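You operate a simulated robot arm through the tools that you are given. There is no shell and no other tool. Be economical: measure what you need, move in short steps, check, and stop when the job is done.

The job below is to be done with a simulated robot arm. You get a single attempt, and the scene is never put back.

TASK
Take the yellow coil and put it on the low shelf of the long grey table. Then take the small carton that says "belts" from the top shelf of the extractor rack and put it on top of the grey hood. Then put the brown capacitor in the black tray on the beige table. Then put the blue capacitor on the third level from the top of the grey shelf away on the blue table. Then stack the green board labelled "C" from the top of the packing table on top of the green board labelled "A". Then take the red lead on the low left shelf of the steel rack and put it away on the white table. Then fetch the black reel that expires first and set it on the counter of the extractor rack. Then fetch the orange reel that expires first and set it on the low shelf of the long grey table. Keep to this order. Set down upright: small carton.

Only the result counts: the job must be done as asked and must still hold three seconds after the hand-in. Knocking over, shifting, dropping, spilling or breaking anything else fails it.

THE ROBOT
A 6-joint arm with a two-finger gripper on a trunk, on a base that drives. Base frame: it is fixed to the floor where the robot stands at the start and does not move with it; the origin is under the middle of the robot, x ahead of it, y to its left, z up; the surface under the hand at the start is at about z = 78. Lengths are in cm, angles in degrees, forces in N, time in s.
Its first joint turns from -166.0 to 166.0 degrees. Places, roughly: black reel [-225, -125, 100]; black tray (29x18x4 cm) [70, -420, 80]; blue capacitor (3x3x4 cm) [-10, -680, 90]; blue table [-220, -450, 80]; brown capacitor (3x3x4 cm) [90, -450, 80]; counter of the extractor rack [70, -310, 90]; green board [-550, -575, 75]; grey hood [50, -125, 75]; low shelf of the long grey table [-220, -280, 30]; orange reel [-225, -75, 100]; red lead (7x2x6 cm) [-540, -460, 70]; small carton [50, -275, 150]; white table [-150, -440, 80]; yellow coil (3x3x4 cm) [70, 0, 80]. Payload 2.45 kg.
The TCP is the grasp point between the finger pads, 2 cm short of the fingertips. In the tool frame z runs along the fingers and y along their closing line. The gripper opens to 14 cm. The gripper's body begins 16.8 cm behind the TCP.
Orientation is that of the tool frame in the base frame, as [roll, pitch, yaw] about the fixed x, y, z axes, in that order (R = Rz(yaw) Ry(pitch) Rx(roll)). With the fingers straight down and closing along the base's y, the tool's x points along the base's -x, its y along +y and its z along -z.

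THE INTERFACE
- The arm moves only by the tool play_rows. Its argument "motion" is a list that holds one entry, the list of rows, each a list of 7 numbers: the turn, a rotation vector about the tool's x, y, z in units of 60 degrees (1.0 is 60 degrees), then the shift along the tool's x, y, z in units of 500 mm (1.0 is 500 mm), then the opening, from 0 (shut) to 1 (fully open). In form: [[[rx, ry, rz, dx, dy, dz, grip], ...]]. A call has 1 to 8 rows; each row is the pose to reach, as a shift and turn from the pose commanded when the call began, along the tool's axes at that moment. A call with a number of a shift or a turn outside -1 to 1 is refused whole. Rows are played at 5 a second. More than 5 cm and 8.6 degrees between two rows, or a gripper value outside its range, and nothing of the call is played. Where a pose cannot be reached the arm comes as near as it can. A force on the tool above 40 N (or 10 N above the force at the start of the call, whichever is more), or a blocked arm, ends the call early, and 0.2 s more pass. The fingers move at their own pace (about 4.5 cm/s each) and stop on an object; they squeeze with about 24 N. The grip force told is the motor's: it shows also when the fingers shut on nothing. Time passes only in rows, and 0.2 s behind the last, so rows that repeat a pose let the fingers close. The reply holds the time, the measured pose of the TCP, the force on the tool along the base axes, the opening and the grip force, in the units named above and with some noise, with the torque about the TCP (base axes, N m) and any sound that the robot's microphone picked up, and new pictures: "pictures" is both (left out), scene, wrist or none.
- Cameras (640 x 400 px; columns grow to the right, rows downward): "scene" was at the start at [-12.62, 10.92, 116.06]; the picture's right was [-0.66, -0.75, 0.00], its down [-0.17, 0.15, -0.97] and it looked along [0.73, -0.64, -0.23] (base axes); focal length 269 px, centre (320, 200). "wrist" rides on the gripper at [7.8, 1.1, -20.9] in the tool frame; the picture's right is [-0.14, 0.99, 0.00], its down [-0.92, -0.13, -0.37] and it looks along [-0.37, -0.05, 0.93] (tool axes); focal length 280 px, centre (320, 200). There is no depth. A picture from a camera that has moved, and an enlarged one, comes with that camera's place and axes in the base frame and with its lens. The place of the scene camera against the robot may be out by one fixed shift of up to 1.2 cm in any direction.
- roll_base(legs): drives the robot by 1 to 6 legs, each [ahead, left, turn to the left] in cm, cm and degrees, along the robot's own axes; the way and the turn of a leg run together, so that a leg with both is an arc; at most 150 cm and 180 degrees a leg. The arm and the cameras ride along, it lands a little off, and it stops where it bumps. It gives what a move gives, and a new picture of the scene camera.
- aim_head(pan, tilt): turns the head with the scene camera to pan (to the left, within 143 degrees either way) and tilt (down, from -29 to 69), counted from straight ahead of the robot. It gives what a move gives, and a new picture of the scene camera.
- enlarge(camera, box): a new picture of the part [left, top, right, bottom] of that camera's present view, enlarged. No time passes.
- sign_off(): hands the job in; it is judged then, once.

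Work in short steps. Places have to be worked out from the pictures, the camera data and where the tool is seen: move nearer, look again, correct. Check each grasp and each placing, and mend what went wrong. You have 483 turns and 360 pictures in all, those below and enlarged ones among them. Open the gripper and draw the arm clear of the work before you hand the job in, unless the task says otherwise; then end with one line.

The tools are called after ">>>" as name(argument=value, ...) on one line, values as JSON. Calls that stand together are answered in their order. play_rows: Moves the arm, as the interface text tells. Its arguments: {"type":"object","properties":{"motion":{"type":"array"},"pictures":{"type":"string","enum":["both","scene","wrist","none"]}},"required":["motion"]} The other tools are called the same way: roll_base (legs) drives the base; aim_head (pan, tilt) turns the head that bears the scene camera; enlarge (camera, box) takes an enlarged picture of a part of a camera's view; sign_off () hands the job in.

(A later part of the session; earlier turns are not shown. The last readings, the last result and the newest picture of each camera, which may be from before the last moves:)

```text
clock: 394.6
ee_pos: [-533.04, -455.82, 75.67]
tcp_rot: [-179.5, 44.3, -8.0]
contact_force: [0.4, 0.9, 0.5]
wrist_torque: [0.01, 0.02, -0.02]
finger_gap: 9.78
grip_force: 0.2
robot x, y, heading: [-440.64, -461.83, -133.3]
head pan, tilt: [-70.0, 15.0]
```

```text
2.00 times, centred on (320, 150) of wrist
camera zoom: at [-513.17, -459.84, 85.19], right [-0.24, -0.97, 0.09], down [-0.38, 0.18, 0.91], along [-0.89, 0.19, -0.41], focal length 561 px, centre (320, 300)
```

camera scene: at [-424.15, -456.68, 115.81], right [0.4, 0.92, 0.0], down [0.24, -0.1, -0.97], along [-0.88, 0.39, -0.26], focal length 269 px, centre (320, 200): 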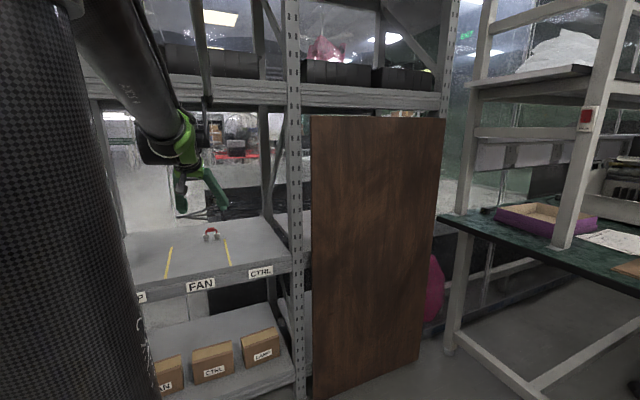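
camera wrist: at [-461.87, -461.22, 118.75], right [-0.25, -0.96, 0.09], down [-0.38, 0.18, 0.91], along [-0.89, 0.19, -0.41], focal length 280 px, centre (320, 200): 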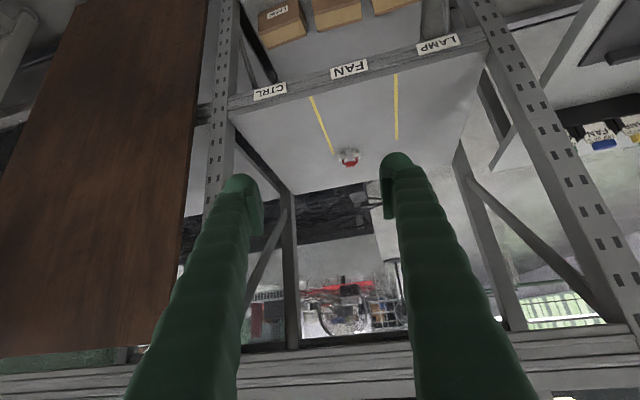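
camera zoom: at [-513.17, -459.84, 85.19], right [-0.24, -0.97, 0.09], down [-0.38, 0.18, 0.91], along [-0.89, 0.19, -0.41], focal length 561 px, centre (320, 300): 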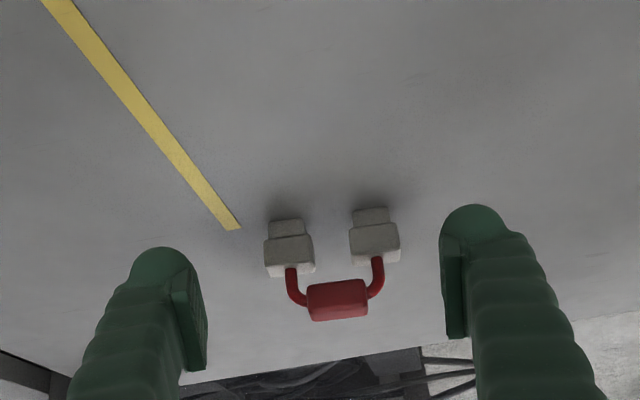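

I advance the last 3.5 cm and close across the connectors.

>>> play_rows(motion=[[[0, 0, 0, 0, 0, 0.036, 0.7], [0, 0, 0, -0.002, 0, 0.07, 0.7], [0, 0, 0, -0.002, 0, 0.07, 0.6], [0, 0, 0, -0.002, 0, 0.07, 0.5], [0, 0, 0, -0.002, 0, 0.07, 0.4], [0, 0, 0, -0.002, 0, 0.07, 0.3], [0, 0, 0, -0.002, 0, 0.07, 0.3]]], pictures="none")

>>> enlarge(camera="wrist", box=[160, 50, 480, 250])

```text
clock: 396.2
ee_pos: [-535.48, -455.5, 73.41]
tcp_rot: [-179.4, 44.3, -8.1]
contact_force: [1.3, 0.4, -0.1]
wrist_torque: [-0.01, -0.01, -0.01]
finger_gap: 6.34
grip_force: 23.7
robot x, y, heading: [-440.67, -461.79, -133.6]
head pan, tilt: [-70.0, 15.0]
```

```text
2.00 times, centred on (320, 150) of wrist
camera zoom: at [-515.69, -459.41, 82.85], right [-0.24, -0.97, 0.09], down [-0.38, 0.18, 0.91], along [-0.89, 0.19, -0.41], focal length 561 px, centre (320, 300)
```

zoom: 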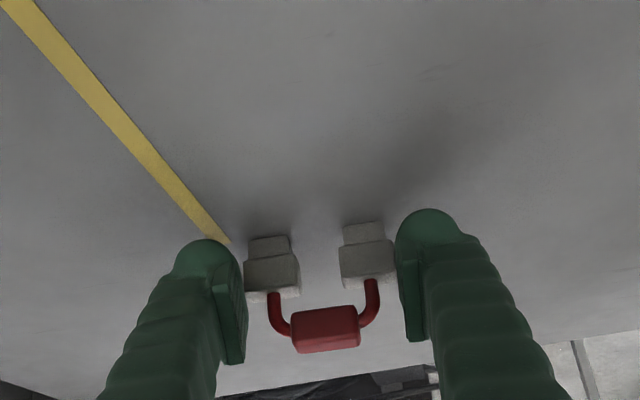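

Gripped (6.3 cm). I lift 3 cm and look.

>>> play_rows(motion=[[[0, 0, 0, -0.014, 0, -0.014, 0.3], [0, 0, 0, -0.028, 0, -0.029, 0.3], [0, 0, 0, -0.042, 0, -0.043, 0.3]]], pictures="none")

>>> enlarge(camera="wrist", box=[160, 50, 480, 250])

```text
clock: 397.0
ee_pos: [-535.46, -455.56, 76.42]
tcp_rot: [-179.5, 44.3, -8.1]
contact_force: [-0.6, -0.4, 0.2]
wrist_torque: [-0.01, -0.01, 0.0]
finger_gap: 6.34
grip_force: 23.8
robot x, y, heading: [-440.83, -462.13, -133.5]
head pan, tilt: [-70.0, 15.0]
```

```text
2.00 times, centred on (320, 150) of wrist
camera zoom: at [-515.64, -459.54, 85.96], right [-0.24, -0.97, 0.09], down [-0.38, 0.18, 0.91], along [-0.89, 0.19, -0.41], focal length 561 px, centre (320, 300)
```

zoom: 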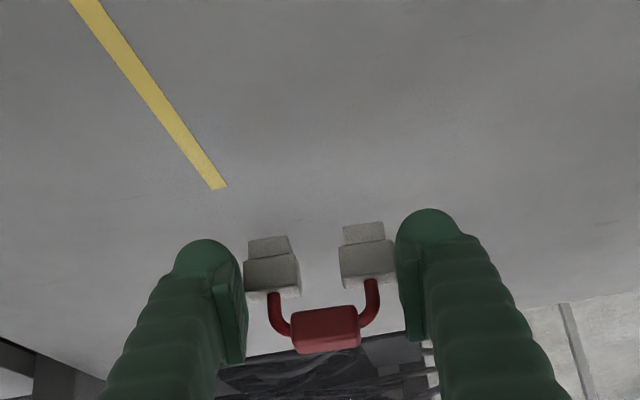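

The lead is held upright. I retract along the axis, then back the base out.

>>> play_rows(motion=[[[0, 0, 0, 0, 0, -0.08, 0.3], [0, 0, 0, 0, 0, -0.16, 0.3], [0, 0, 0, 0, 0, -0.24, 0.3], [0, 0, 0, 0, 0, -0.31, 0.3]]], pictures="none")

```text
clock: 398.0
ee_pos: [-524.81, -456.96, 87.78]
tcp_rot: [-179.5, 44.3, -8.2]
contact_force: [0.3, 0.6, 0.5]
wrist_torque: [0.01, -0.01, -0.01]
finger_gap: 6.35
grip_force: 24.0
robot x, y, heading: [-440.53, -461.79, -133.9]
head pan, tilt: [-70.0, 15.0]
```

I back the base out of the rack's reach.

>>> roll_base(legs=[[-41.6, 43.3, 0]])

>>> play_rows(motion=[[[0, 0, 0, -0.066, 0, -0.068, 0.3], [0, 0, 0, -0.132, 0, -0.135, 0.3], [0, 0, 0, -0.2, 0, -0.203, 0.3], [0, 0, 0, -0.264, 0, -0.27, 0.3], [0, 0, 0, -0.33, 0, -0.338, 0.3], [0, 0, 0, -0.395, 0, -0.406, 0.3], [0, 0, 0, -0.46, 0, -0.473, 0.3]]], pictures="wrist")

```text
clock: 401.4
ee_pos: [-464.32, -457.14, 87.66]
tcp_rot: [-179.5, 44.2, -7.7]
contact_force: [-0.9, -0.6, 0.0]
wrist_torque: [0.0, -0.01, 0.01]
finger_gap: 6.37
grip_force: 24.2
robot x, y, heading: [-379.82, -462.02, -133.3]
head pan, tilt: [-70.0, 15.0]
camera scene: at [-363.56, -456.4, 115.82], right [0.4, 0.92, 0.0], down [0.24, -0.1, -0.97], along [-0.89, 0.38, -0.26], focal length 269 px, centre (320, 200)
```

scene: 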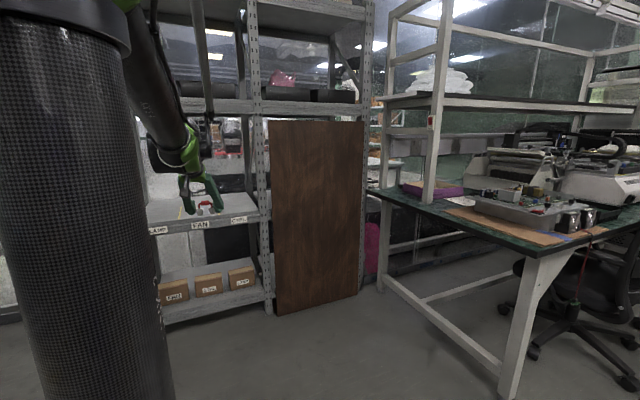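

```text
clock: 403.0
ee_pos: [-464.29, -457.21, 120.66]
tcp_rot: [-179.5, 44.3, -7.8]
contact_force: [-0.4, -0.1, 1.3]
wrist_torque: [0.0, 0.01, -0.01]
finger_gap: 6.35
grip_force: 24.4
robot x, y, heading: [-380.1, -461.37, -133.2]
head pan, tilt: [-70.0, 15.0]
camera wrist: at [-444.42, -461.22, 130.12], right [-0.24, -0.97, 0.09], down [-0.38, 0.18, 0.91], along [-0.89, 0.18, -0.41], focal length 280 px, centre (320, 200)
```

wrist: 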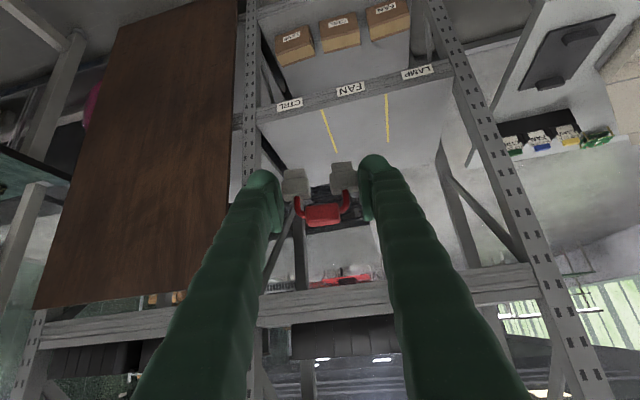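

I drive to the passage and turn so that the hand points toward +y.

>>> roll_base(legs=[[80.6, 89.4, 0], [0, 0, -82]])

```text
clock: 412.6
ee_pos: [-376.24, -496.43, 120.62]
tcp_rot: [-179.5, 44.2, -90.8]
contact_force: [0.1, 0.3, -1.2]
wrist_torque: [0.03, 0.0, 0.03]
finger_gap: 6.28
grip_force: 23.7
robot x, y, heading: [-370.49, -580.64, 143.6]
head pan, tilt: [-70.0, 15.0]
camera scene: at [-363.34, -597.25, 115.82], right [0.96, -0.28, 0.0], down [-0.07, -0.25, -0.97], along [0.27, 0.93, -0.26], focal length 269 px, centre (320, 200)
```

scene: 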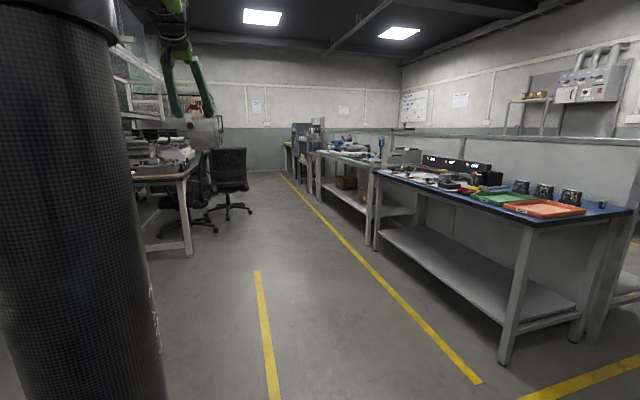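

I drive along the passage with the hand high above the tables' ends.

>>> roll_base(legs=[[-88.9, -54.7, 0], [-88.9, -54.7, 0]])

>>> play_rows(motion=[[[0, 0, 0, 0, 0, 0, 0.3]]], pictures="wrist")

```text
clock: 422.9
ee_pos: [-169.07, -512.15, 120.59]
tcp_rot: [-179.5, 44.3, -91.4]
contact_force: [-0.5, 0.0, 0.4]
wrist_torque: [0.02, 0.0, 0.0]
finger_gap: 6.29
grip_force: 23.6
robot x, y, heading: [-163.56, -596.35, 142.8]
head pan, tilt: [-70.0, 15.0]
camera scene: at [-156.97, -613.1, 115.81], right [0.96, -0.29, 0.0], down [-0.08, -0.25, -0.97], along [0.28, 0.92, -0.26], focal length 269 px, centre (320, 200)
```

scene: 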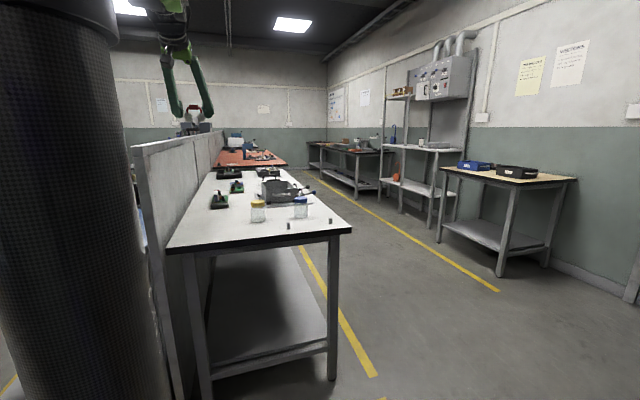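

```text
clock: 423.3
ee_pos: [-168.99, -512.14, 120.63]
tcp_rot: [-179.5, 44.3, -91.4]
contact_force: [0.0, -0.3, 0.4]
wrist_torque: [0.0, 0.02, 0.02]
finger_gap: 6.31
grip_force: 24.3
robot x, y, heading: [-163.83, -596.3, 142.7]
head pan, tilt: [-70.0, 15.0]
camera wrist: at [-170.65, -532.22, 130.06], right [-0.99, 0.13, 0.09], down [0.13, 0.4, 0.91], along [0.08, 0.91, -0.41], focal length 280 px, centre (320, 200)
```

wrist: 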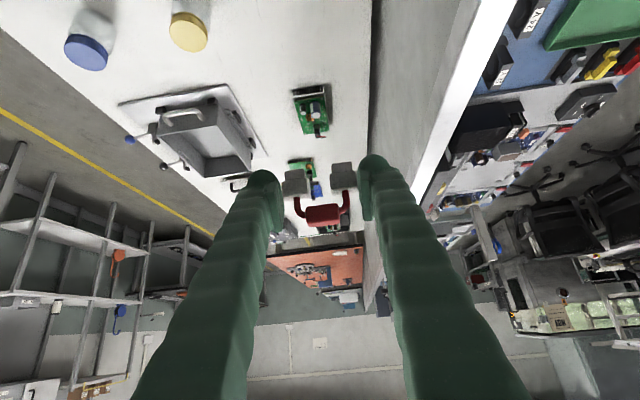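

Below is free table between the partition side (x = -182) and the jar (x = -152). I lower toward (-170, -508.5, 83.5).

>>> play_rows(motion=[[[0, 0, 0, 0.058, 0.01, 0.072, 0.3], [0, 0, 0, 0.117, 0.022, 0.145, 0.3], [0, 0, 0, 0.175, 0.022, 0.217, 0.3], [0, 0, 0, 0.233, 0.022, 0.289, 0.3], [0, 0, 0, 0.291, 0.022, 0.361, 0.3], [0, 0, 0, 0.35, 0.022, 0.434, 0.3], [0, 0, 0, 0.408, 0.022, 0.506, 0.3], [0, 0, 0, 0.466, 0.022, 0.578, 0.3]]], pictures="wrist")

```text
clock: 425.1
ee_pos: [-169.45, -508.74, 83.6]
tcp_rot: [-179.5, 44.2, -91.4]
contact_force: [0.2, 0.2, -0.4]
wrist_torque: [0.03, 0.0, 0.06]
finger_gap: 6.27
grip_force: 23.5
robot x, y, heading: [-163.79, -596.33, 142.7]
head pan, tilt: [-70.0, 15.0]
camera wrist: at [-171.2, -528.82, 93.07], right [-0.99, 0.13, 0.09], down [0.13, 0.4, 0.91], along [0.08, 0.91, -0.41], focal length 280 px, centre (320, 200)
```

wrist: 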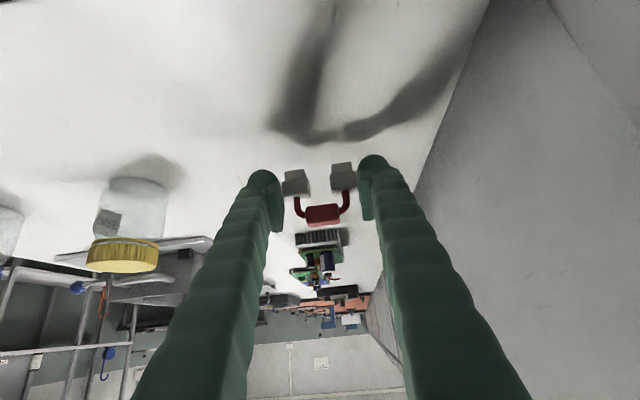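

Clear. I feel for the table in small downward steps.

>>> play_rows(motion=[[[0, 0, 0, 0.006, 0, 0.006, 0.3], [0, 0, 0, 0.012, 0, 0.0125, 0.3], [0, 0, 0, 0.018, 0, 0.0185, 0.3], [0, 0, 0, 0.023, 0, 0.024, 0.3], [0, 0, 0, 0.028, 0, 0.029, 0.3], [0, 0, 0, 0.032, 0, 0.033, 0.3], [0, 0, 0, 0.036, 0, 0.037, 0.3]]], pictures="wrist")

```text
clock: 426.7
ee_pos: [-169.57, -508.83, 81.15]
tcp_rot: [-179.5, 44.4, -91.6]
contact_force: [1.2, 2.3, 15.9]
wrist_torque: [0.34, -0.02, -0.02]
finger_gap: 6.38
grip_force: 24.2
robot x, y, heading: [-163.94, -596.51, 143.0]
head pan, tilt: [-70.0, 15.0]
camera wrist: at [-171.39, -528.79, 90.6], right [-0.99, 0.13, 0.09], down [0.13, 0.4, 0.91], along [0.08, 0.91, -0.41], focal length 280 px, centre (320, 200)
```

wrist: 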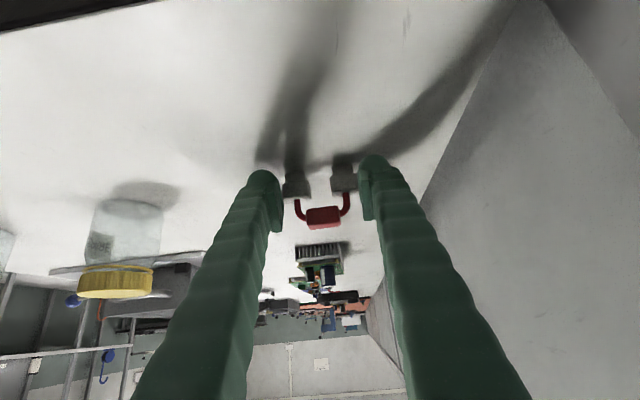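

Contact (16 N) at z = 81.15. I open slowly and retract along the axis.

>>> play_rows(motion=[[[0, 0, 0, -0.002, 0, -0.002, 0.45], [0, 0, 0, -0.002, 0, -0.002, 0.47], [0, 0, 0, -0.002, 0, -0.002, 0.51], [0, 0, 0, -0.002, 0, -0.002, 0.56], [0, 0, 0, -0.002, 0, -0.002, 0.62], [0, 0, 0, -0.002, 0, -0.002, 0.66], [0, 0, 0, -0.002, 0, -0.002, 0.66]]], pictures="none")

>>> play_rows(motion=[[[0, 0, 0, 0, 0, -0.05, 0.66], [0, 0, 0, 0, 0, -0.12, 0.66], [0, 0, 0, 0, 0, -0.2, 0.66], [0, 0, 0, 0, 0, -0.28, 0.66]]], pictures="wrist")

```text
clock: 428.3
ee_pos: [-169.7, -508.75, 81.2]
tcp_rot: [-179.5, 44.3, -91.4]
contact_force: [-0.1, -0.8, 0.8]
wrist_torque: [0.01, -0.06, -0.03]
finger_gap: 9.24
grip_force: 0.1
robot x, y, heading: [-163.48, -596.22, 142.8]
head pan, tilt: [-70.0, 15.0]
```

```text
clock: 429.3
ee_pos: [-169.86, -518.25, 91.19]
tcp_rot: [-179.5, 44.3, -91.4]
contact_force: [-0.1, -0.2, 0.1]
wrist_torque: [-0.03, -0.02, 0.01]
finger_gap: 9.27
grip_force: 0.1
robot x, y, heading: [-163.63, -596.14, 143.1]
head pan, tilt: [-70.0, 15.0]
camera wrist: at [-171.67, -538.39, 100.7], right [-0.99, 0.13, 0.09], down [0.13, 0.4, 0.91], along [0.08, 0.91, -0.41], focal length 280 px, centre (320, 200)
```

wrist: 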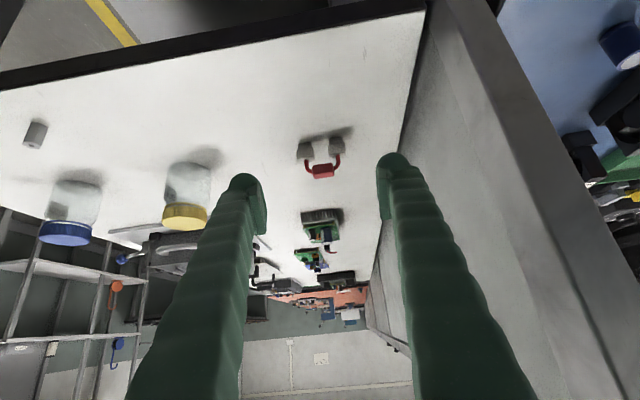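

The red lead stands on the white table. Next, the reels: I raise the hand and go back around to the aisle on the other side.

>>> play_rows(motion=[[[0, 0, 0, -0.066, 0, -0.068, 0.6], [0, 0, 0, -0.132, 0, -0.135, 0.5], [0, 0, 0, -0.2, 0, -0.203, 0.4], [0, 0, 0, -0.264, 0, -0.27, 0.4], [0, 0, 0, -0.33, 0, -0.338, 0.4], [0, 0, 0, -0.395, 0, -0.406, 0.4]]], pictures="none")

```text
clock: 430.7
ee_pos: [-170.04, -518.5, 119.72]
tcp_rot: [-179.5, 44.3, -91.4]
contact_force: [-0.2, -0.5, 0.0]
wrist_torque: [0.05, 0.01, 0.0]
finger_gap: 5.6
grip_force: 0.0
robot x, y, heading: [-163.93, -595.73, 142.8]
head pan, tilt: [-70.0, 15.0]
```

>>> roll_base(legs=[[120.3, 87.7, 0], [19, -17, 0], [0, 0, -98]])

```text
clock: 443.8
ee_pos: [-242.98, -570.76, 119.62]
tcp_rot: [-179.6, 44.3, 171.6]
contact_force: [0.3, -0.1, 0.0]
wrist_torque: [0.0, -0.01, -0.01]
finger_gap: 5.6
grip_force: 0.0
robot x, y, heading: [-321.08, -567.71, 46.3]
head pan, tilt: [-70.0, 15.0]
camera scene: at [-338.75, -573.47, 115.81], right [-0.41, -0.91, 0.0], down [-0.24, 0.1, -0.97], along [0.88, -0.39, -0.26], focal length 269 px, centre (320, 200)
```

scene: 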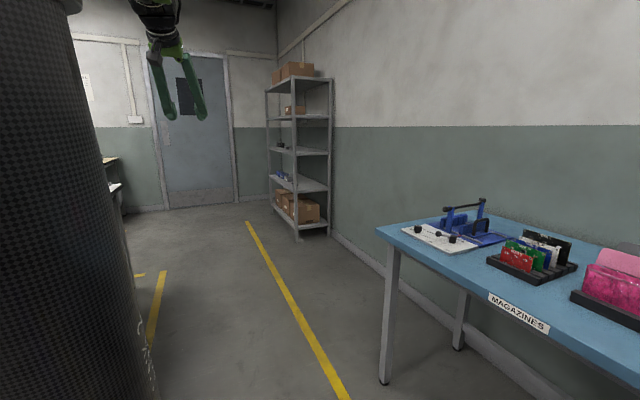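

I turn the arm to trail behind on the right and drive up the aisle to the reels rack, keeping clear of the chair.

>>> roll_base(legs=[[0, 0, -60], [14.6, 3.6, 0], [-33.9, 138.9, 0], [-33.9, 138.9, 0]])

>>> aim_head(pan=60, tilt=10)

```text
clock: 461.3
ee_pos: [-265.57, -351.03, 119.85]
tcp_rot: [-179.4, 44.3, 112.7]
contact_force: [0.3, -0.6, -0.2]
wrist_torque: [-0.01, 0.0, -0.01]
finger_gap: 5.61
grip_force: 0.1
robot x, y, heading: [-303.46, -282.76, -12.9]
head pan, tilt: [-70.0, 15.0]
camera scene: at [-317.15, -271.05, 115.81], right [-0.99, -0.12, 0.0], down [-0.03, 0.26, -0.97], along [0.12, -0.96, -0.26], focal length 269 px, centre (320, 200)
```

scene: 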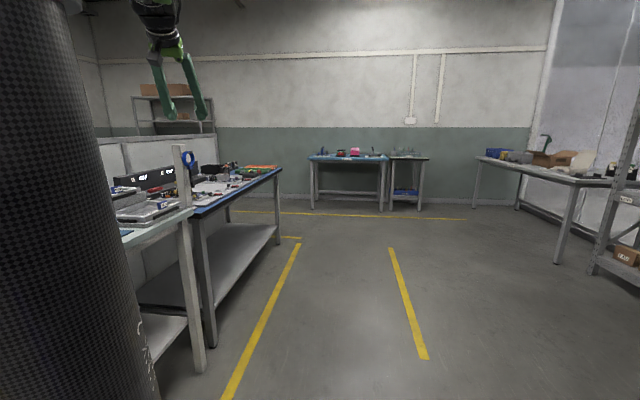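

```text
clock: 463.4
ee_pos: [-265.51, -351.04, 119.8]
tcp_rot: [-179.5, 44.3, 112.6]
contact_force: [0.2, -0.3, -0.9]
wrist_torque: [-0.02, 0.04, -0.03]
finger_gap: 5.63
grip_force: 0.1
robot x, y, heading: [-303.19, -282.6, -13.1]
head pan, tilt: [60.0, 10.0]
camera scene: at [-311.96, -254.98, 116.63], right [0.73, -0.68, 0.0], down [-0.12, -0.13, -0.98], along [0.67, 0.72, -0.17], focal length 269 px, centre (320, 200)
```

scene: 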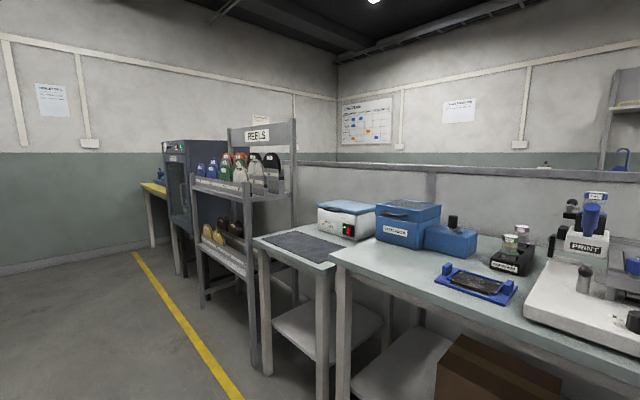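

The reels rack is ahead. I enlarge it.

>>> enlarge(camera="scene", box=[180, 115, 310, 285])

```text
2.35 times, centred on (245, 200) of scene
camera zoom: at [-311.96, -254.98, 116.63], right [0.73, -0.68, 0.0], down [-0.12, -0.13, -0.98], along [0.67, 0.72, -0.17], focal length 632 px, centre (496, 200)
```

zoom: 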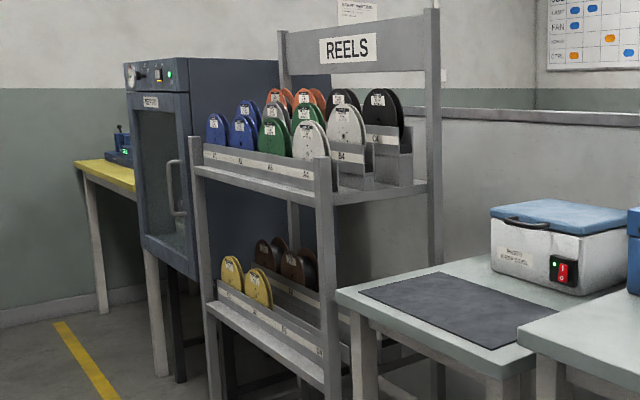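

Black and orange reels stand in the back row of the top tier. I drive closer to read their labels.

>>> roll_base(legs=[[-33.3, 144, 0]])

>>> aim_head(pan=30, tilt=5)

```text
clock: 470.8
ee_pos: [-265.43, -200.92, 119.83]
tcp_rot: [-179.5, 44.4, 111.9]
contact_force: [-0.6, -0.8, -0.1]
wrist_torque: [0.01, 0.01, -0.01]
finger_gap: 5.6
grip_force: 0.0
robot x, y, heading: [-302.38, -132.03, -13.6]
head pan, tilt: [60.0, 10.0]
camera scene: at [-310.74, -104.28, 116.63], right [0.72, -0.69, 0.0], down [-0.12, -0.13, -0.98], along [0.68, 0.71, -0.17], focal length 269 px, centre (320, 200)
```

scene: 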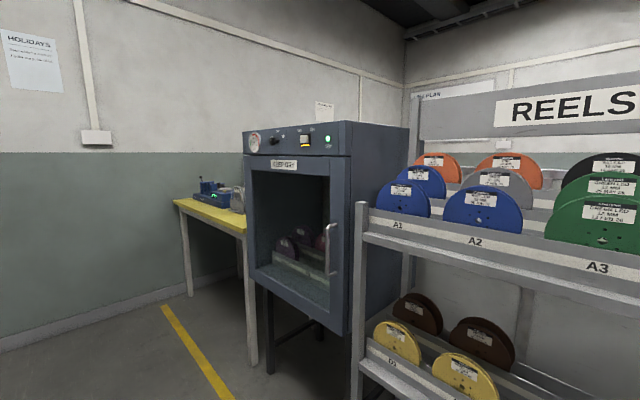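

```text
clock: 471.8
ee_pos: [-265.35, -201.08, 119.72]
tcp_rot: [-179.5, 44.4, 111.9]
contact_force: [0.4, 0.0, 0.1]
wrist_torque: [-0.03, -0.02, -0.05]
finger_gap: 5.57
grip_force: 0.1
robot x, y, heading: [-301.92, -132.0, -13.7]
head pan, tilt: [30.0, 5.0]
camera scene: at [-308.35, -108.41, 117.43], right [0.28, -0.96, 0.0], down [-0.08, -0.02, -1.0], along [0.96, 0.28, -0.09], focal length 269 px, centre (320, 200)
```

scene: 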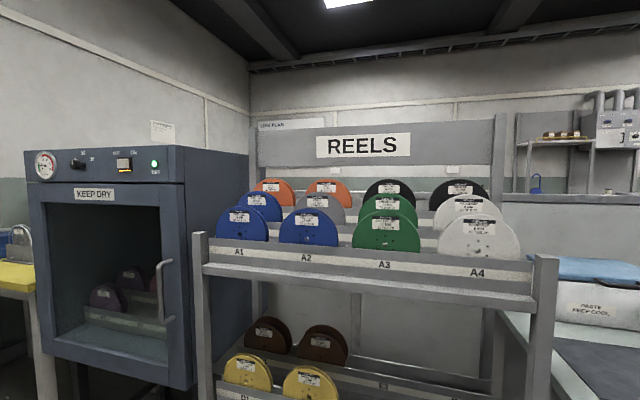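

>>> enlarge(camera="scene", box=[360, 172, 424, 212])

>>> enlarge(camera="scene", box=[426, 170, 490, 210])

>>> enlarge(camera="scene", box=[248, 170, 360, 210])

```text
10.00 times, centred on (392, 192) of scene
camera zoom: at [-308.35, -108.41, 117.43], right [0.28, -0.96, 0.0], down [-0.08, -0.02, -1.0], along [0.96, 0.28, -0.09], focal length 2687 px, centre (-400, 280)
```

zoom: 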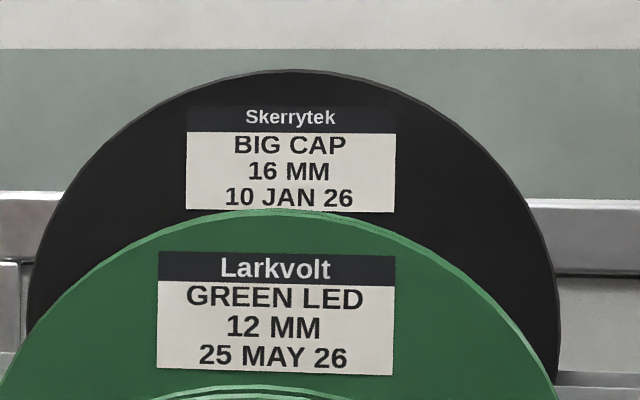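

```text
10.00 times, centred on (458, 190) of scene
camera zoom: at [-308.35, -108.41, 117.43], right [0.28, -0.96, 0.0], down [-0.08, -0.02, -1.0], along [0.96, 0.28, -0.09], focal length 2687 px, centre (-1060, 300)
```

zoom: 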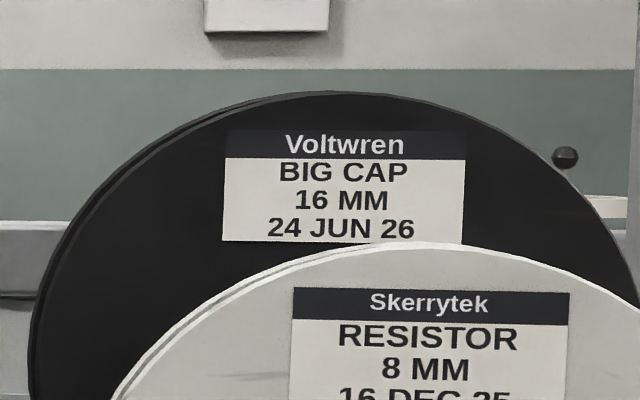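

```text
5.71 times, centred on (304, 190) of scene
camera zoom: at [-308.35, -108.41, 117.43], right [0.28, -0.96, 0.0], down [-0.08, -0.02, -1.0], along [0.96, 0.28, -0.09], focal length 1535 px, centre (411, 257)
```

zoom: 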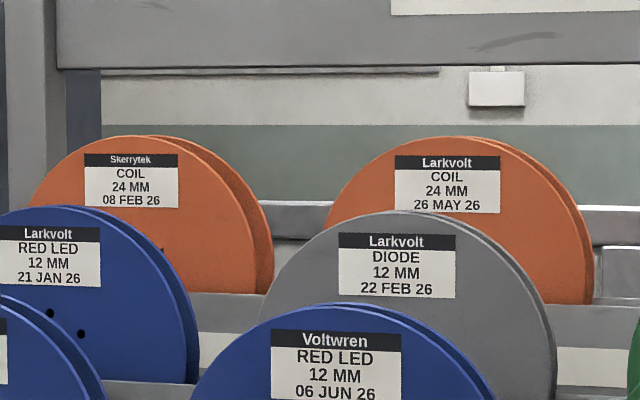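

Labels: black A3 says 10 JAN 26, black A4 says 24 JUN 26; orange A1 says 08 FEB 26, orange A2 says 26 MAY 26. So the black reel in column A3 and the orange reel in column A1 expire first. I back off a little and turn, to bring the arm in front of the rack.

>>> roll_base(legs=[[-46.5, 9.2, 0], [0, 0, 59]])

>>> aim_head(pan=-50, tilt=10)

```text
clock: 477.2
ee_pos: [-267.64, -116.85, 119.75]
tcp_rot: [-179.6, 44.2, 170.4]
contact_force: [-0.2, -0.1, 0.0]
wrist_torque: [-0.01, 0.01, -0.01]
finger_gap: 5.61
grip_force: 0.1
robot x, y, heading: [-345.34, -112.14, 44.9]
head pan, tilt: [30.0, 5.0]
camera scene: at [-369.51, -104.6, 117.44], right [0.96, -0.26, 0.0], down [-0.02, -0.08, -1.0], along [0.26, 0.96, -0.09], focal length 269 px, centre (320, 200)
```

scene: 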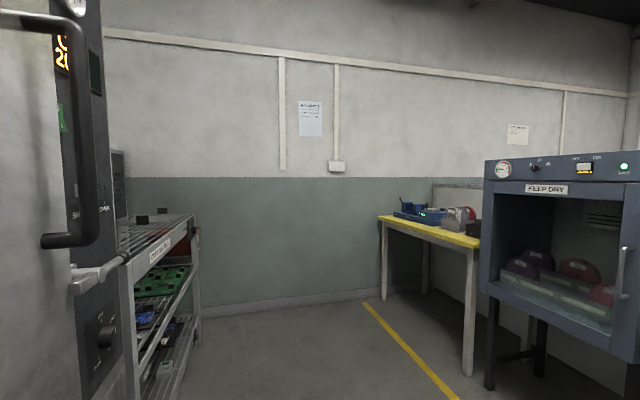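

```text
clock: 478.8
ee_pos: [-267.61, -116.81, 119.73]
tcp_rot: [-179.4, 44.4, 170.4]
contact_force: [1.0, 0.5, -0.1]
wrist_torque: [0.01, 0.01, 0.02]
finger_gap: 5.59
grip_force: 0.0
robot x, y, heading: [-345.47, -112.26, 44.7]
head pan, tilt: [-50.0, 10.0]
camera scene: at [-362.66, -114.29, 116.63], right [-0.09, -1.0, 0.0], down [-0.17, 0.02, -0.98], along [0.98, -0.09, -0.17], focal length 269 px, centre (320, 200)
```

scene: 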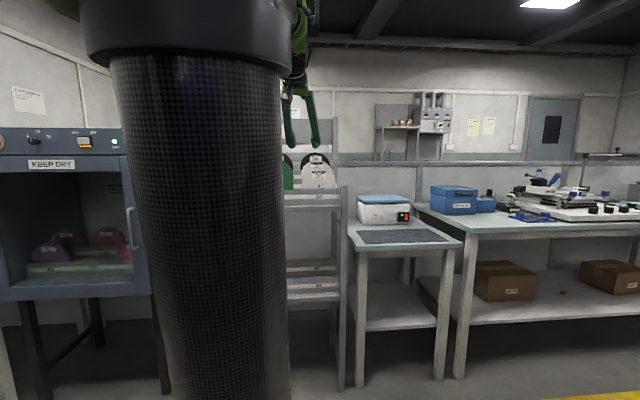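

I take a wrist look at the rack from this pose.

>>> play_rows(motion=[[[0, 0, 0, -0.07, -0.05, -0.07, 0.5], [0, 0, 0, -0.14, -0.1, -0.14, 0.6], [0, 0, 0, -0.2, -0.15, -0.2, 0.6], [0, 0, 0, -0.25, -0.2, -0.25, 0.6]]], pictures="wrist")

```text
refused: row 1 steps farther than a row can; nothing moved
```

>>> play_rows(motion=[[[0, 0, 0, -0.05, -0.04, -0.05, 0.5], [0, 0, 0, -0.1, -0.08, -0.1, 0.6], [0, 0, 0, -0.15, -0.12, -0.15, 0.6], [0, 0, 0, -0.2, -0.16, -0.2, 0.6], [0, 0, 0, -0.25, -0.2, -0.25, 0.6]]], pictures="wrist")

```text
clock: 479.9
ee_pos: [-269.06, -126.71, 137.54]
tcp_rot: [-179.5, 44.4, 170.4]
contact_force: [0.8, -0.1, 0.0]
wrist_torque: [0.01, -0.02, 0.0]
finger_gap: 8.41
grip_force: 0.2
robot x, y, heading: [-345.53, -111.99, 44.6]
head pan, tilt: [-50.0, 10.0]
camera wrist: at [-288.67, -122.08, 146.98], right [0.27, 0.96, 0.09], down [0.37, -0.19, 0.91], along [0.89, -0.21, -0.41], focal length 280 px, centre (320, 200)
```

wrist: 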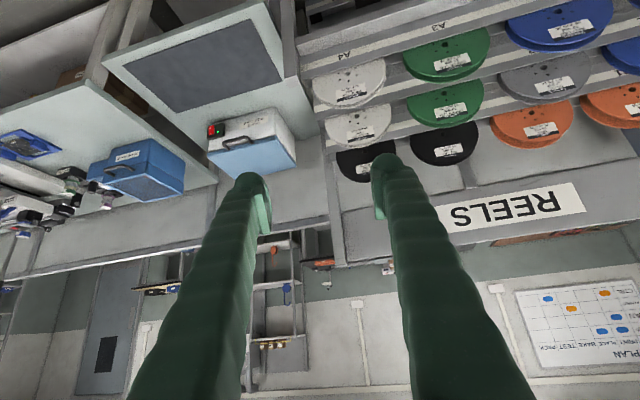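

Measured: reel rows at x of about -248, -239 and -228 (back row), the sign board above them at x of about -223, z 120-135, which leaves little room for the hand above the back row. I look along the rack from its right side.

>>> play_rows(motion=[[[-0.0875, 0, -0.0893, -0.0015, -0.077, 0.02, 0.6], [-0.175, 0, -0.1785, -0.003, -0.153, 0.04, 0.6], [-0.2625, 0, -0.268, -0.0045, -0.23, 0.06, 0.6], [-0.35, 0, -0.357, -0.006, -0.307, 0.083, 0.6], [-0.4375, 0, -0.446, -0.0075, -0.384, 0.104, 0.6], [-0.525, 0, -0.5355, -0.009, -0.46, 0.125, 0.6], [-0.6125, 0, -0.625, -0.0105, -0.537, 0.145, 0.6], [-0.7, 0, -0.714, -0.012, -0.614, 0.166, 0.6]]], pictures="wrist")

```text
clock: 481.8
ee_pos: [-271.13, -153.88, 127.48]
tcp_rot: [-179.9, 44.1, -131.2]
contact_force: [-0.1, -0.5, 0.3]
wrist_torque: [0.01, 0.04, 0.05]
finger_gap: 8.39
grip_force: 0.1
out of reach, approached as far as the arm can: row 7, 8
robot x, y, heading: [-345.47, -112.07, 44.9]
head pan, tilt: [-50.0, 10.0]
camera wrist: at [-285.21, -168.29, 136.99], right [-0.68, 0.73, 0.09], down [0.36, 0.22, 0.91], along [0.64, 0.65, -0.41], focal length 280 px, centre (320, 200)
```

wrist: 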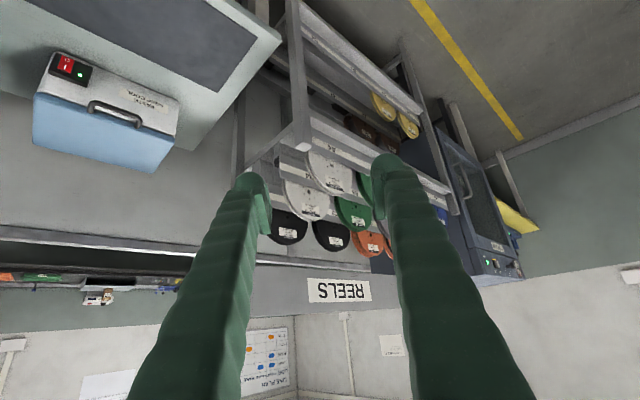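

>>> enlarge(camera="wrist", box=[240, 110, 400, 310])

```text
2.00 times, centred on (320, 210) of wrist
camera zoom: at [-285.21, -168.29, 136.99], right [-0.68, 0.73, 0.09], down [0.36, 0.22, 0.91], along [0.64, 0.65, -0.41], focal length 561 px, centre (320, 180)
```

zoom: 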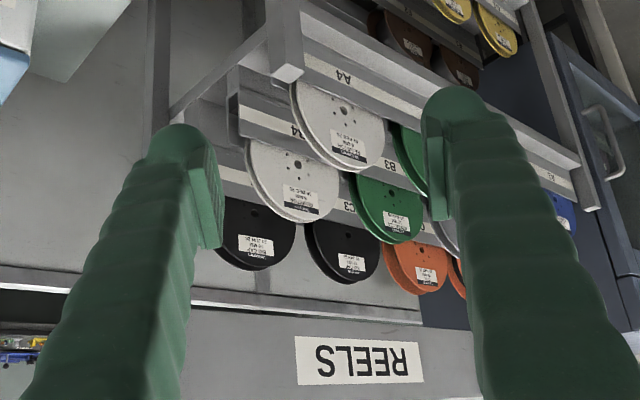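

Now I have it exactly: the black A3 reel's front face is at x = -228.2, y = -105.5, while the sign is at x = -214.8. A vertical hand closing along x fits. I bring the tool to vertical and higher.

>>> play_rows(motion=[[[0, 0.12, 0, -0.03, 0, -0.03, 0.6], [0, 0.24, 0, -0.06, 0, -0.06, 0.6], [0, 0.36, 0, -0.09, 0, -0.09, 0.6], [0, 0.48, 0, -0.12, 0, -0.12, 0.6], [0, 0.6, 0, -0.15, 0, -0.15, 0.6], [0, 0.735, 0, -0.168, 0, -0.171, 0.6]]], pictures="none")

```text
clock: 483.1
ee_pos: [-278.9, -149.5, 128.88]
tcp_rot: [-179.9, -0.1, -130.0]
contact_force: [0.1, -1.8, 0.6]
wrist_torque: [0.18, 0.04, -0.02]
finger_gap: 8.39
grip_force: 0.1
out of reach, approached as far as the arm can: row 1, 2, 3, 4, 5, 6
robot x, y, heading: [-345.54, -111.9, 44.8]
head pan, tilt: [-50.0, 10.0]
```

With the tool vertical the arm tops out near z = 129 at this radius, so I will stand closer. I turn the hand so that the fingers close along x, and swing it to the middle.

>>> play_rows(motion=[[[0, 0, -0.084, -0.067, 0.071, 0, 0.5], [0, 0, -0.167, -0.135, 0.143, 0, 0.5], [0, 0, -0.25, -0.203, 0.215, 0, 0.5], [0, 0, -0.334, -0.27, 0.286, 0, 0.5], [0, 0, -0.417, -0.338, 0.358, 0, 0.5], [0, 0, -0.5, -0.405, 0.43, 0, 0.5], [0, 0, -0.584, -0.473, 0.502, 0, 0.5], [0, 0, -0.667, -0.54, 0.573, 0, 0.5]]], pictures="none")

```text
clock: 484.9
ee_pos: [-283.0, -110.02, 129.14]
tcp_rot: [-179.9, -0.1, -89.9]
contact_force: [0.1, -0.6, -0.2]
wrist_torque: [0.07, 0.04, -0.01]
finger_gap: 6.97
grip_force: 0.1
robot x, y, heading: [-345.54, -111.9, 44.9]
head pan, tilt: [-50.0, 10.0]
```

Now I drive the base in so that the hand hovers just before the back row.

>>> roll_base(legs=[[37.2, -30.7, 0]])

>>> play_rows(motion=[[[0, 0, 0, 0, 0, 0, 0.5]]], pictures="wrist")

```text
clock: 487.8
ee_pos: [-235.43, -106.6, 129.13]
tcp_rot: [180.0, 0.0, -90.2]
contact_force: [-0.7, 0.3, 0.7]
wrist_torque: [-0.01, -0.01, 0.0]
finger_gap: 6.99
grip_force: 0.1
robot x, y, heading: [-297.87, -107.95, 44.7]
head pan, tilt: [-50.0, 10.0]
camera scene: at [-315.12, -110.29, 116.63], right [-0.1, -1.0, 0.0], down [-0.17, 0.02, -0.98], along [0.98, -0.1, -0.17], focal length 269 px, centre (320, 200)
```

scene: 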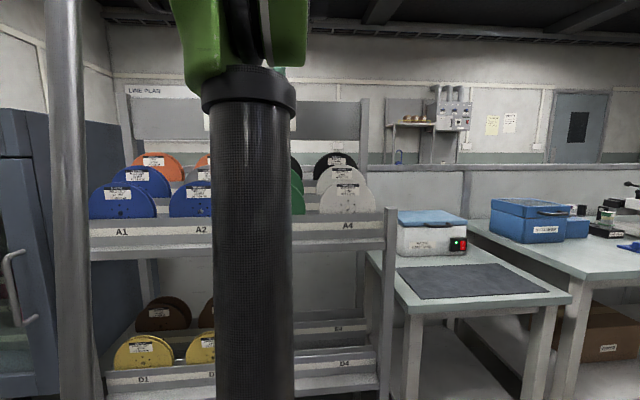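

```text
clock: 488.2
ee_pos: [-235.51, -106.68, 129.28]
tcp_rot: [179.9, -0.1, -90.2]
contact_force: [0.0, -0.3, 0.5]
wrist_torque: [-0.01, -0.01, -0.01]
finger_gap: 7.0
grip_force: 0.1
robot x, y, heading: [-297.85, -108.39, 44.4]
head pan, tilt: [-50.0, 10.0]
camera wrist: at [-236.57, -114.36, 149.98], right [-0.99, 0.14, 0.0], down [0.13, 0.92, 0.37], along [0.05, 0.36, -0.93], focal length 280 px, centre (320, 200)
```

wrist: 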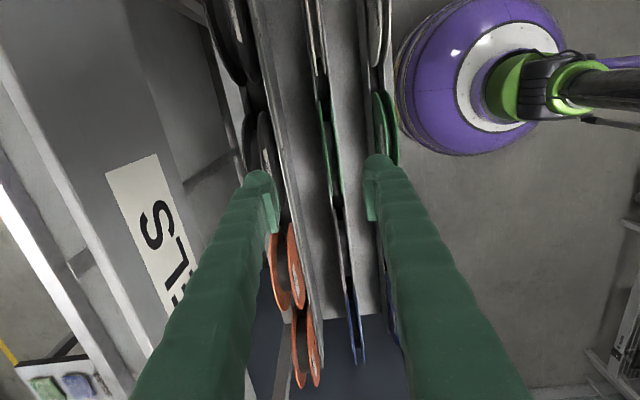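

>>> enlarge(camera="wrist", box=[180, 60, 372, 180])

```text
3.33 times, centred on (276, 120) of wrist
camera zoom: at [-236.57, -114.36, 149.98], right [-0.99, 0.14, 0.0], down [0.13, 0.92, 0.37], along [0.05, 0.36, -0.93], focal length 935 px, centre (467, 467)
```

zoom: 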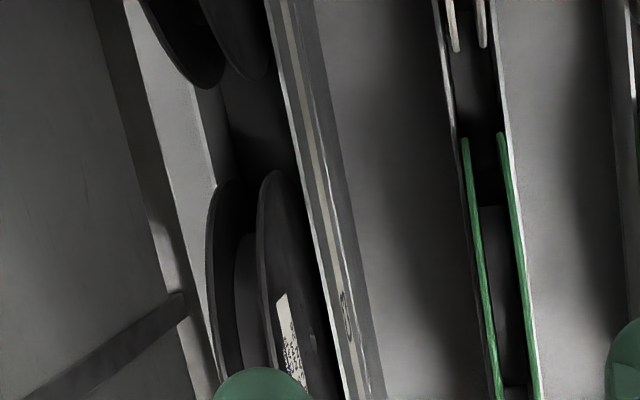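

From above: the black A3 reel lies between x = -228.5 and -226.6, with a front lip near z = 106. I move the hand right above it and look.

>>> play_rows(motion=[[[0, 0, 0, -0.01, -0.08, 0, 0.42], [0, 0, 0, -0.022, -0.16, 0, 0.36], [0, 0, 0, -0.022, -0.16, 0.04, 0.36]]], pictures="none")

>>> enlarge(camera="wrist", box=[224, 60, 416, 220])

```text
clock: 489.0
ee_pos: [-227.39, -105.65, 127.01]
tcp_rot: [180.0, -0.1, -90.3]
contact_force: [-1.0, 0.2, 0.6]
wrist_torque: [0.0, -0.01, 0.0]
finger_gap: 5.04
grip_force: 0.0
robot x, y, heading: [-298.05, -108.32, 44.4]
head pan, tilt: [-50.0, 10.0]
```

```text
2.50 times, centred on (320, 140) of wrist
camera zoom: at [-228.52, -113.35, 147.94], right [-0.99, 0.14, 0.0], down [0.13, 0.92, 0.37], along [0.05, 0.36, -0.93], focal length 701 px, centre (320, 350)
```

zoom: 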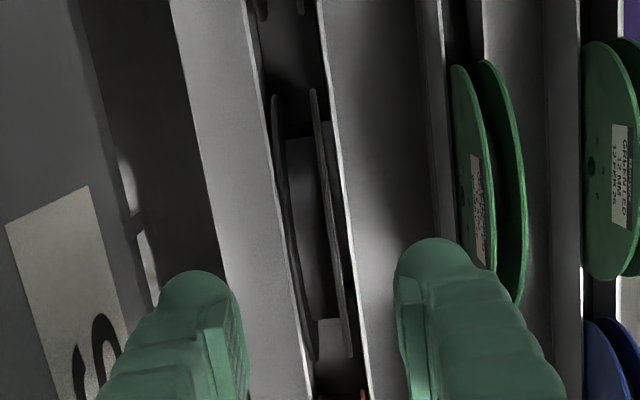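

The reel's centre is at x = -226.9. I correct by 0.4 cm and lower with the force guard to z = 111.5.

>>> play_rows(motion=[[[0, 0, 0, 0, -0.009, 0.08, 0.36], [0, 0, 0, 0, -0.009, 0.15, 0.36], [0, 0, 0, 0, -0.009, 0.21, 0.36]]], pictures="none")

>>> enlarge(camera="wrist", box=[224, 60, 416, 220])

```text
clock: 489.8
ee_pos: [-226.92, -105.65, 116.57]
tcp_rot: [-180.0, -0.1, -90.3]
contact_force: [0.2, 0.1, 0.1]
wrist_torque: [-0.01, -0.01, 0.03]
finger_gap: 5.06
grip_force: 0.1
robot x, y, heading: [-297.94, -108.23, 44.2]
head pan, tilt: [-50.0, 10.0]
```

```text
2.50 times, centred on (320, 140) of wrist
camera zoom: at [-227.9, -113.4, 137.34], right [-0.99, 0.14, 0.0], down [0.13, 0.92, 0.37], along [0.05, 0.36, -0.93], focal length 701 px, centre (320, 350)
```

zoom: 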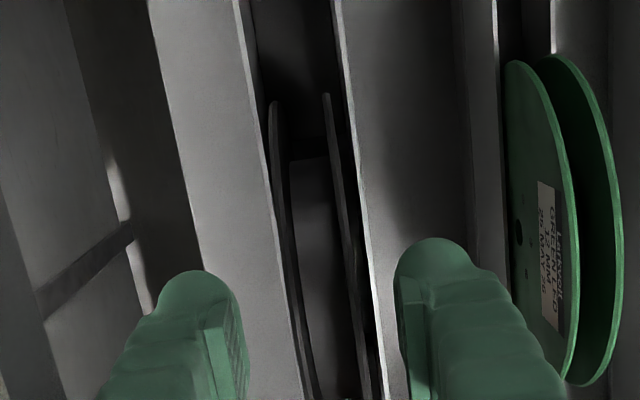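

Well centred. I continue down in 1 cm steps to z = 111.5.

>>> play_rows(motion=[[[0, 0, 0, 0, 0, 0.02, 0.36], [0, 0, 0, 0, 0, 0.04, 0.36], [0, 0, 0, 0, 0, 0.06, 0.36], [0, 0, 0, 0, 0, 0.08, 0.36], [0, 0, 0, 0, 0, 0.1, 0.36]]], pictures="none")

>>> enlarge(camera="wrist", box=[224, 60, 416, 220])

```text
clock: 491.0
ee_pos: [-226.93, -105.53, 111.64]
tcp_rot: [180.0, 0.0, -90.4]
contact_force: [0.0, -0.1, 0.4]
wrist_torque: [0.0, 0.0, -0.01]
finger_gap: 5.04
grip_force: 0.0
robot x, y, heading: [-297.77, -108.25, 44.4]
head pan, tilt: [-50.0, 10.0]
```

```text
2.50 times, centred on (320, 140) of wrist
camera zoom: at [-228.03, -113.29, 132.43], right [-0.99, 0.14, 0.0], down [0.13, 0.92, 0.37], along [0.05, 0.36, -0.93], focal length 701 px, centre (320, 350)
```

zoom: 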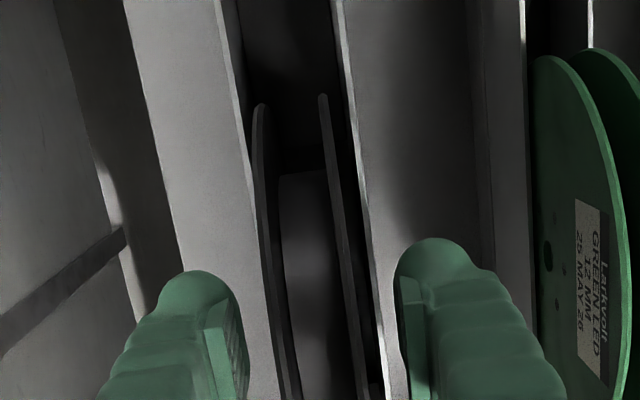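

Still free. I go 1.5 cm lower and then close.

>>> play_rows(motion=[[[0, 0, 0, 0, 0, 0.012, 0.36], [0, 0, 0, 0, 0, 0.024, 0.36], [0, 0, 0, 0, 0, 0.032, 0.36], [0, 0, 0, 0, 0, 0.032, 0.25], [0, 0, 0, 0, 0, 0.032, 0.15], [0, 0, 0, 0, 0, 0.032, 0.05], [0, 0, 0, 0, 0, 0.032, 0.0], [0, 0, 0, 0, 0, 0.032, 0.0]]], pictures="none")

>>> enlarge(camera="wrist", box=[224, 60, 416, 220])

```text
clock: 492.8
ee_pos: [-226.91, -105.65, 109.92]
tcp_rot: [-179.9, -0.1, -90.2]
contact_force: [-0.2, 0.4, 0.4]
wrist_torque: [-0.03, -0.02, -0.01]
finger_gap: 2.17
grip_force: 24.0
robot x, y, heading: [-297.98, -108.08, 44.5]
head pan, tilt: [-50.0, 10.0]
```

```text
2.50 times, centred on (320, 140) of wrist
camera zoom: at [-228.09, -113.31, 130.84], right [-0.99, 0.14, 0.0], down [0.13, 0.92, 0.37], along [0.05, 0.36, -0.93], focal length 701 px, centre (320, 350)
```

zoom: 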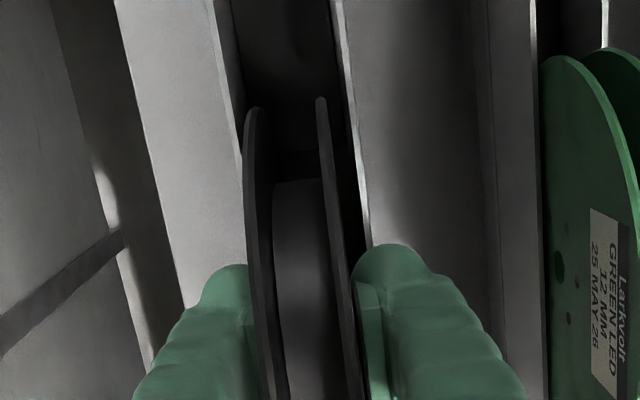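

Gripped on both flanges (2.17 cm). I lift slowly.

>>> play_rows(motion=[[[0, 0, 0, 0, 0, -0.02, 0], [0, 0, 0, 0, 0, -0.05, 0], [0, 0, 0, 0, 0, -0.09, 0], [0, 0, 0, 0, 0, -0.15, 0]]], pictures="none")

>>> enlarge(camera="wrist", box=[160, 50, 480, 250])

```text
clock: 493.8
ee_pos: [-226.98, -105.72, 117.62]
tcp_rot: [-179.9, -0.1, -90.3]
contact_force: [-0.4, -0.1, -1.8]
wrist_torque: [-0.03, 0.0, -0.02]
finger_gap: 2.19
grip_force: 23.7
robot x, y, heading: [-298.02, -108.11, 44.4]
head pan, tilt: [-50.0, 10.0]
```

```text
2.00 times, centred on (320, 150) of wrist
camera zoom: at [-228.07, -113.44, 138.39], right [-0.99, 0.14, 0.0], down [0.13, 0.92, 0.37], along [0.05, 0.36, -0.93], focal length 561 px, centre (320, 300)
```

zoom: 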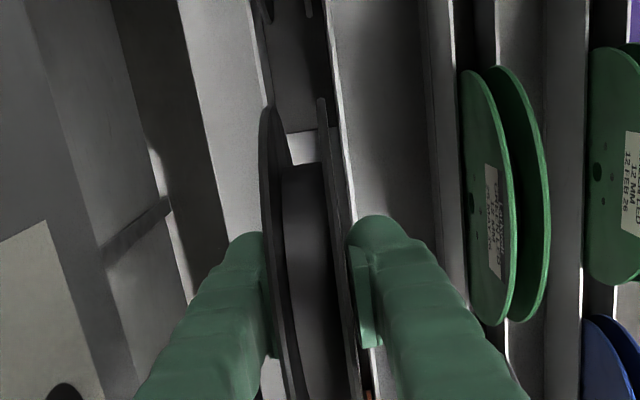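

It comes up freely (about 0.2 kg). I raise it to z = 128, so its lower rim clears the other reels.

>>> play_rows(motion=[[[0, 0, 0, 0, 0, -0.05, 0], [0, 0, 0, 0, 0, -0.1, 0], [0, 0, 0, 0, 0, -0.16, 0], [0, 0, 0, 0, 0, -0.21, 0]]], pictures="wrist")

```text
clock: 494.8
ee_pos: [-227.01, -105.71, 128.07]
tcp_rot: [179.9, -0.1, -90.3]
contact_force: [-0.3, -0.3, -0.8]
wrist_torque: [-0.02, -0.02, 0.05]
finger_gap: 2.16
grip_force: 23.5
robot x, y, heading: [-297.99, -108.12, 44.5]
head pan, tilt: [-50.0, 10.0]
camera wrist: at [-228.11, -113.43, 148.89], right [-0.99, 0.14, 0.0], down [0.13, 0.92, 0.37], along [0.05, 0.36, -0.93], focal length 280 px, centre (320, 200)
```

wrist: 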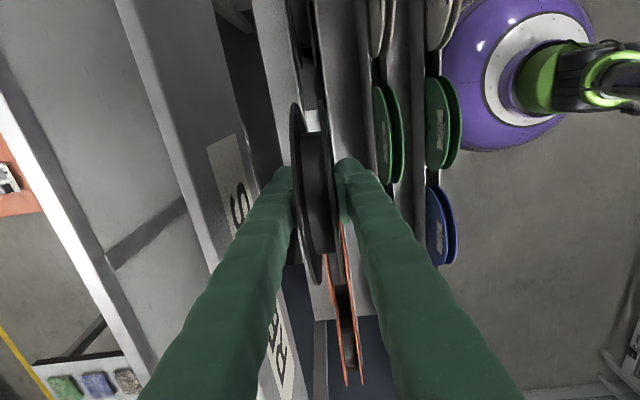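

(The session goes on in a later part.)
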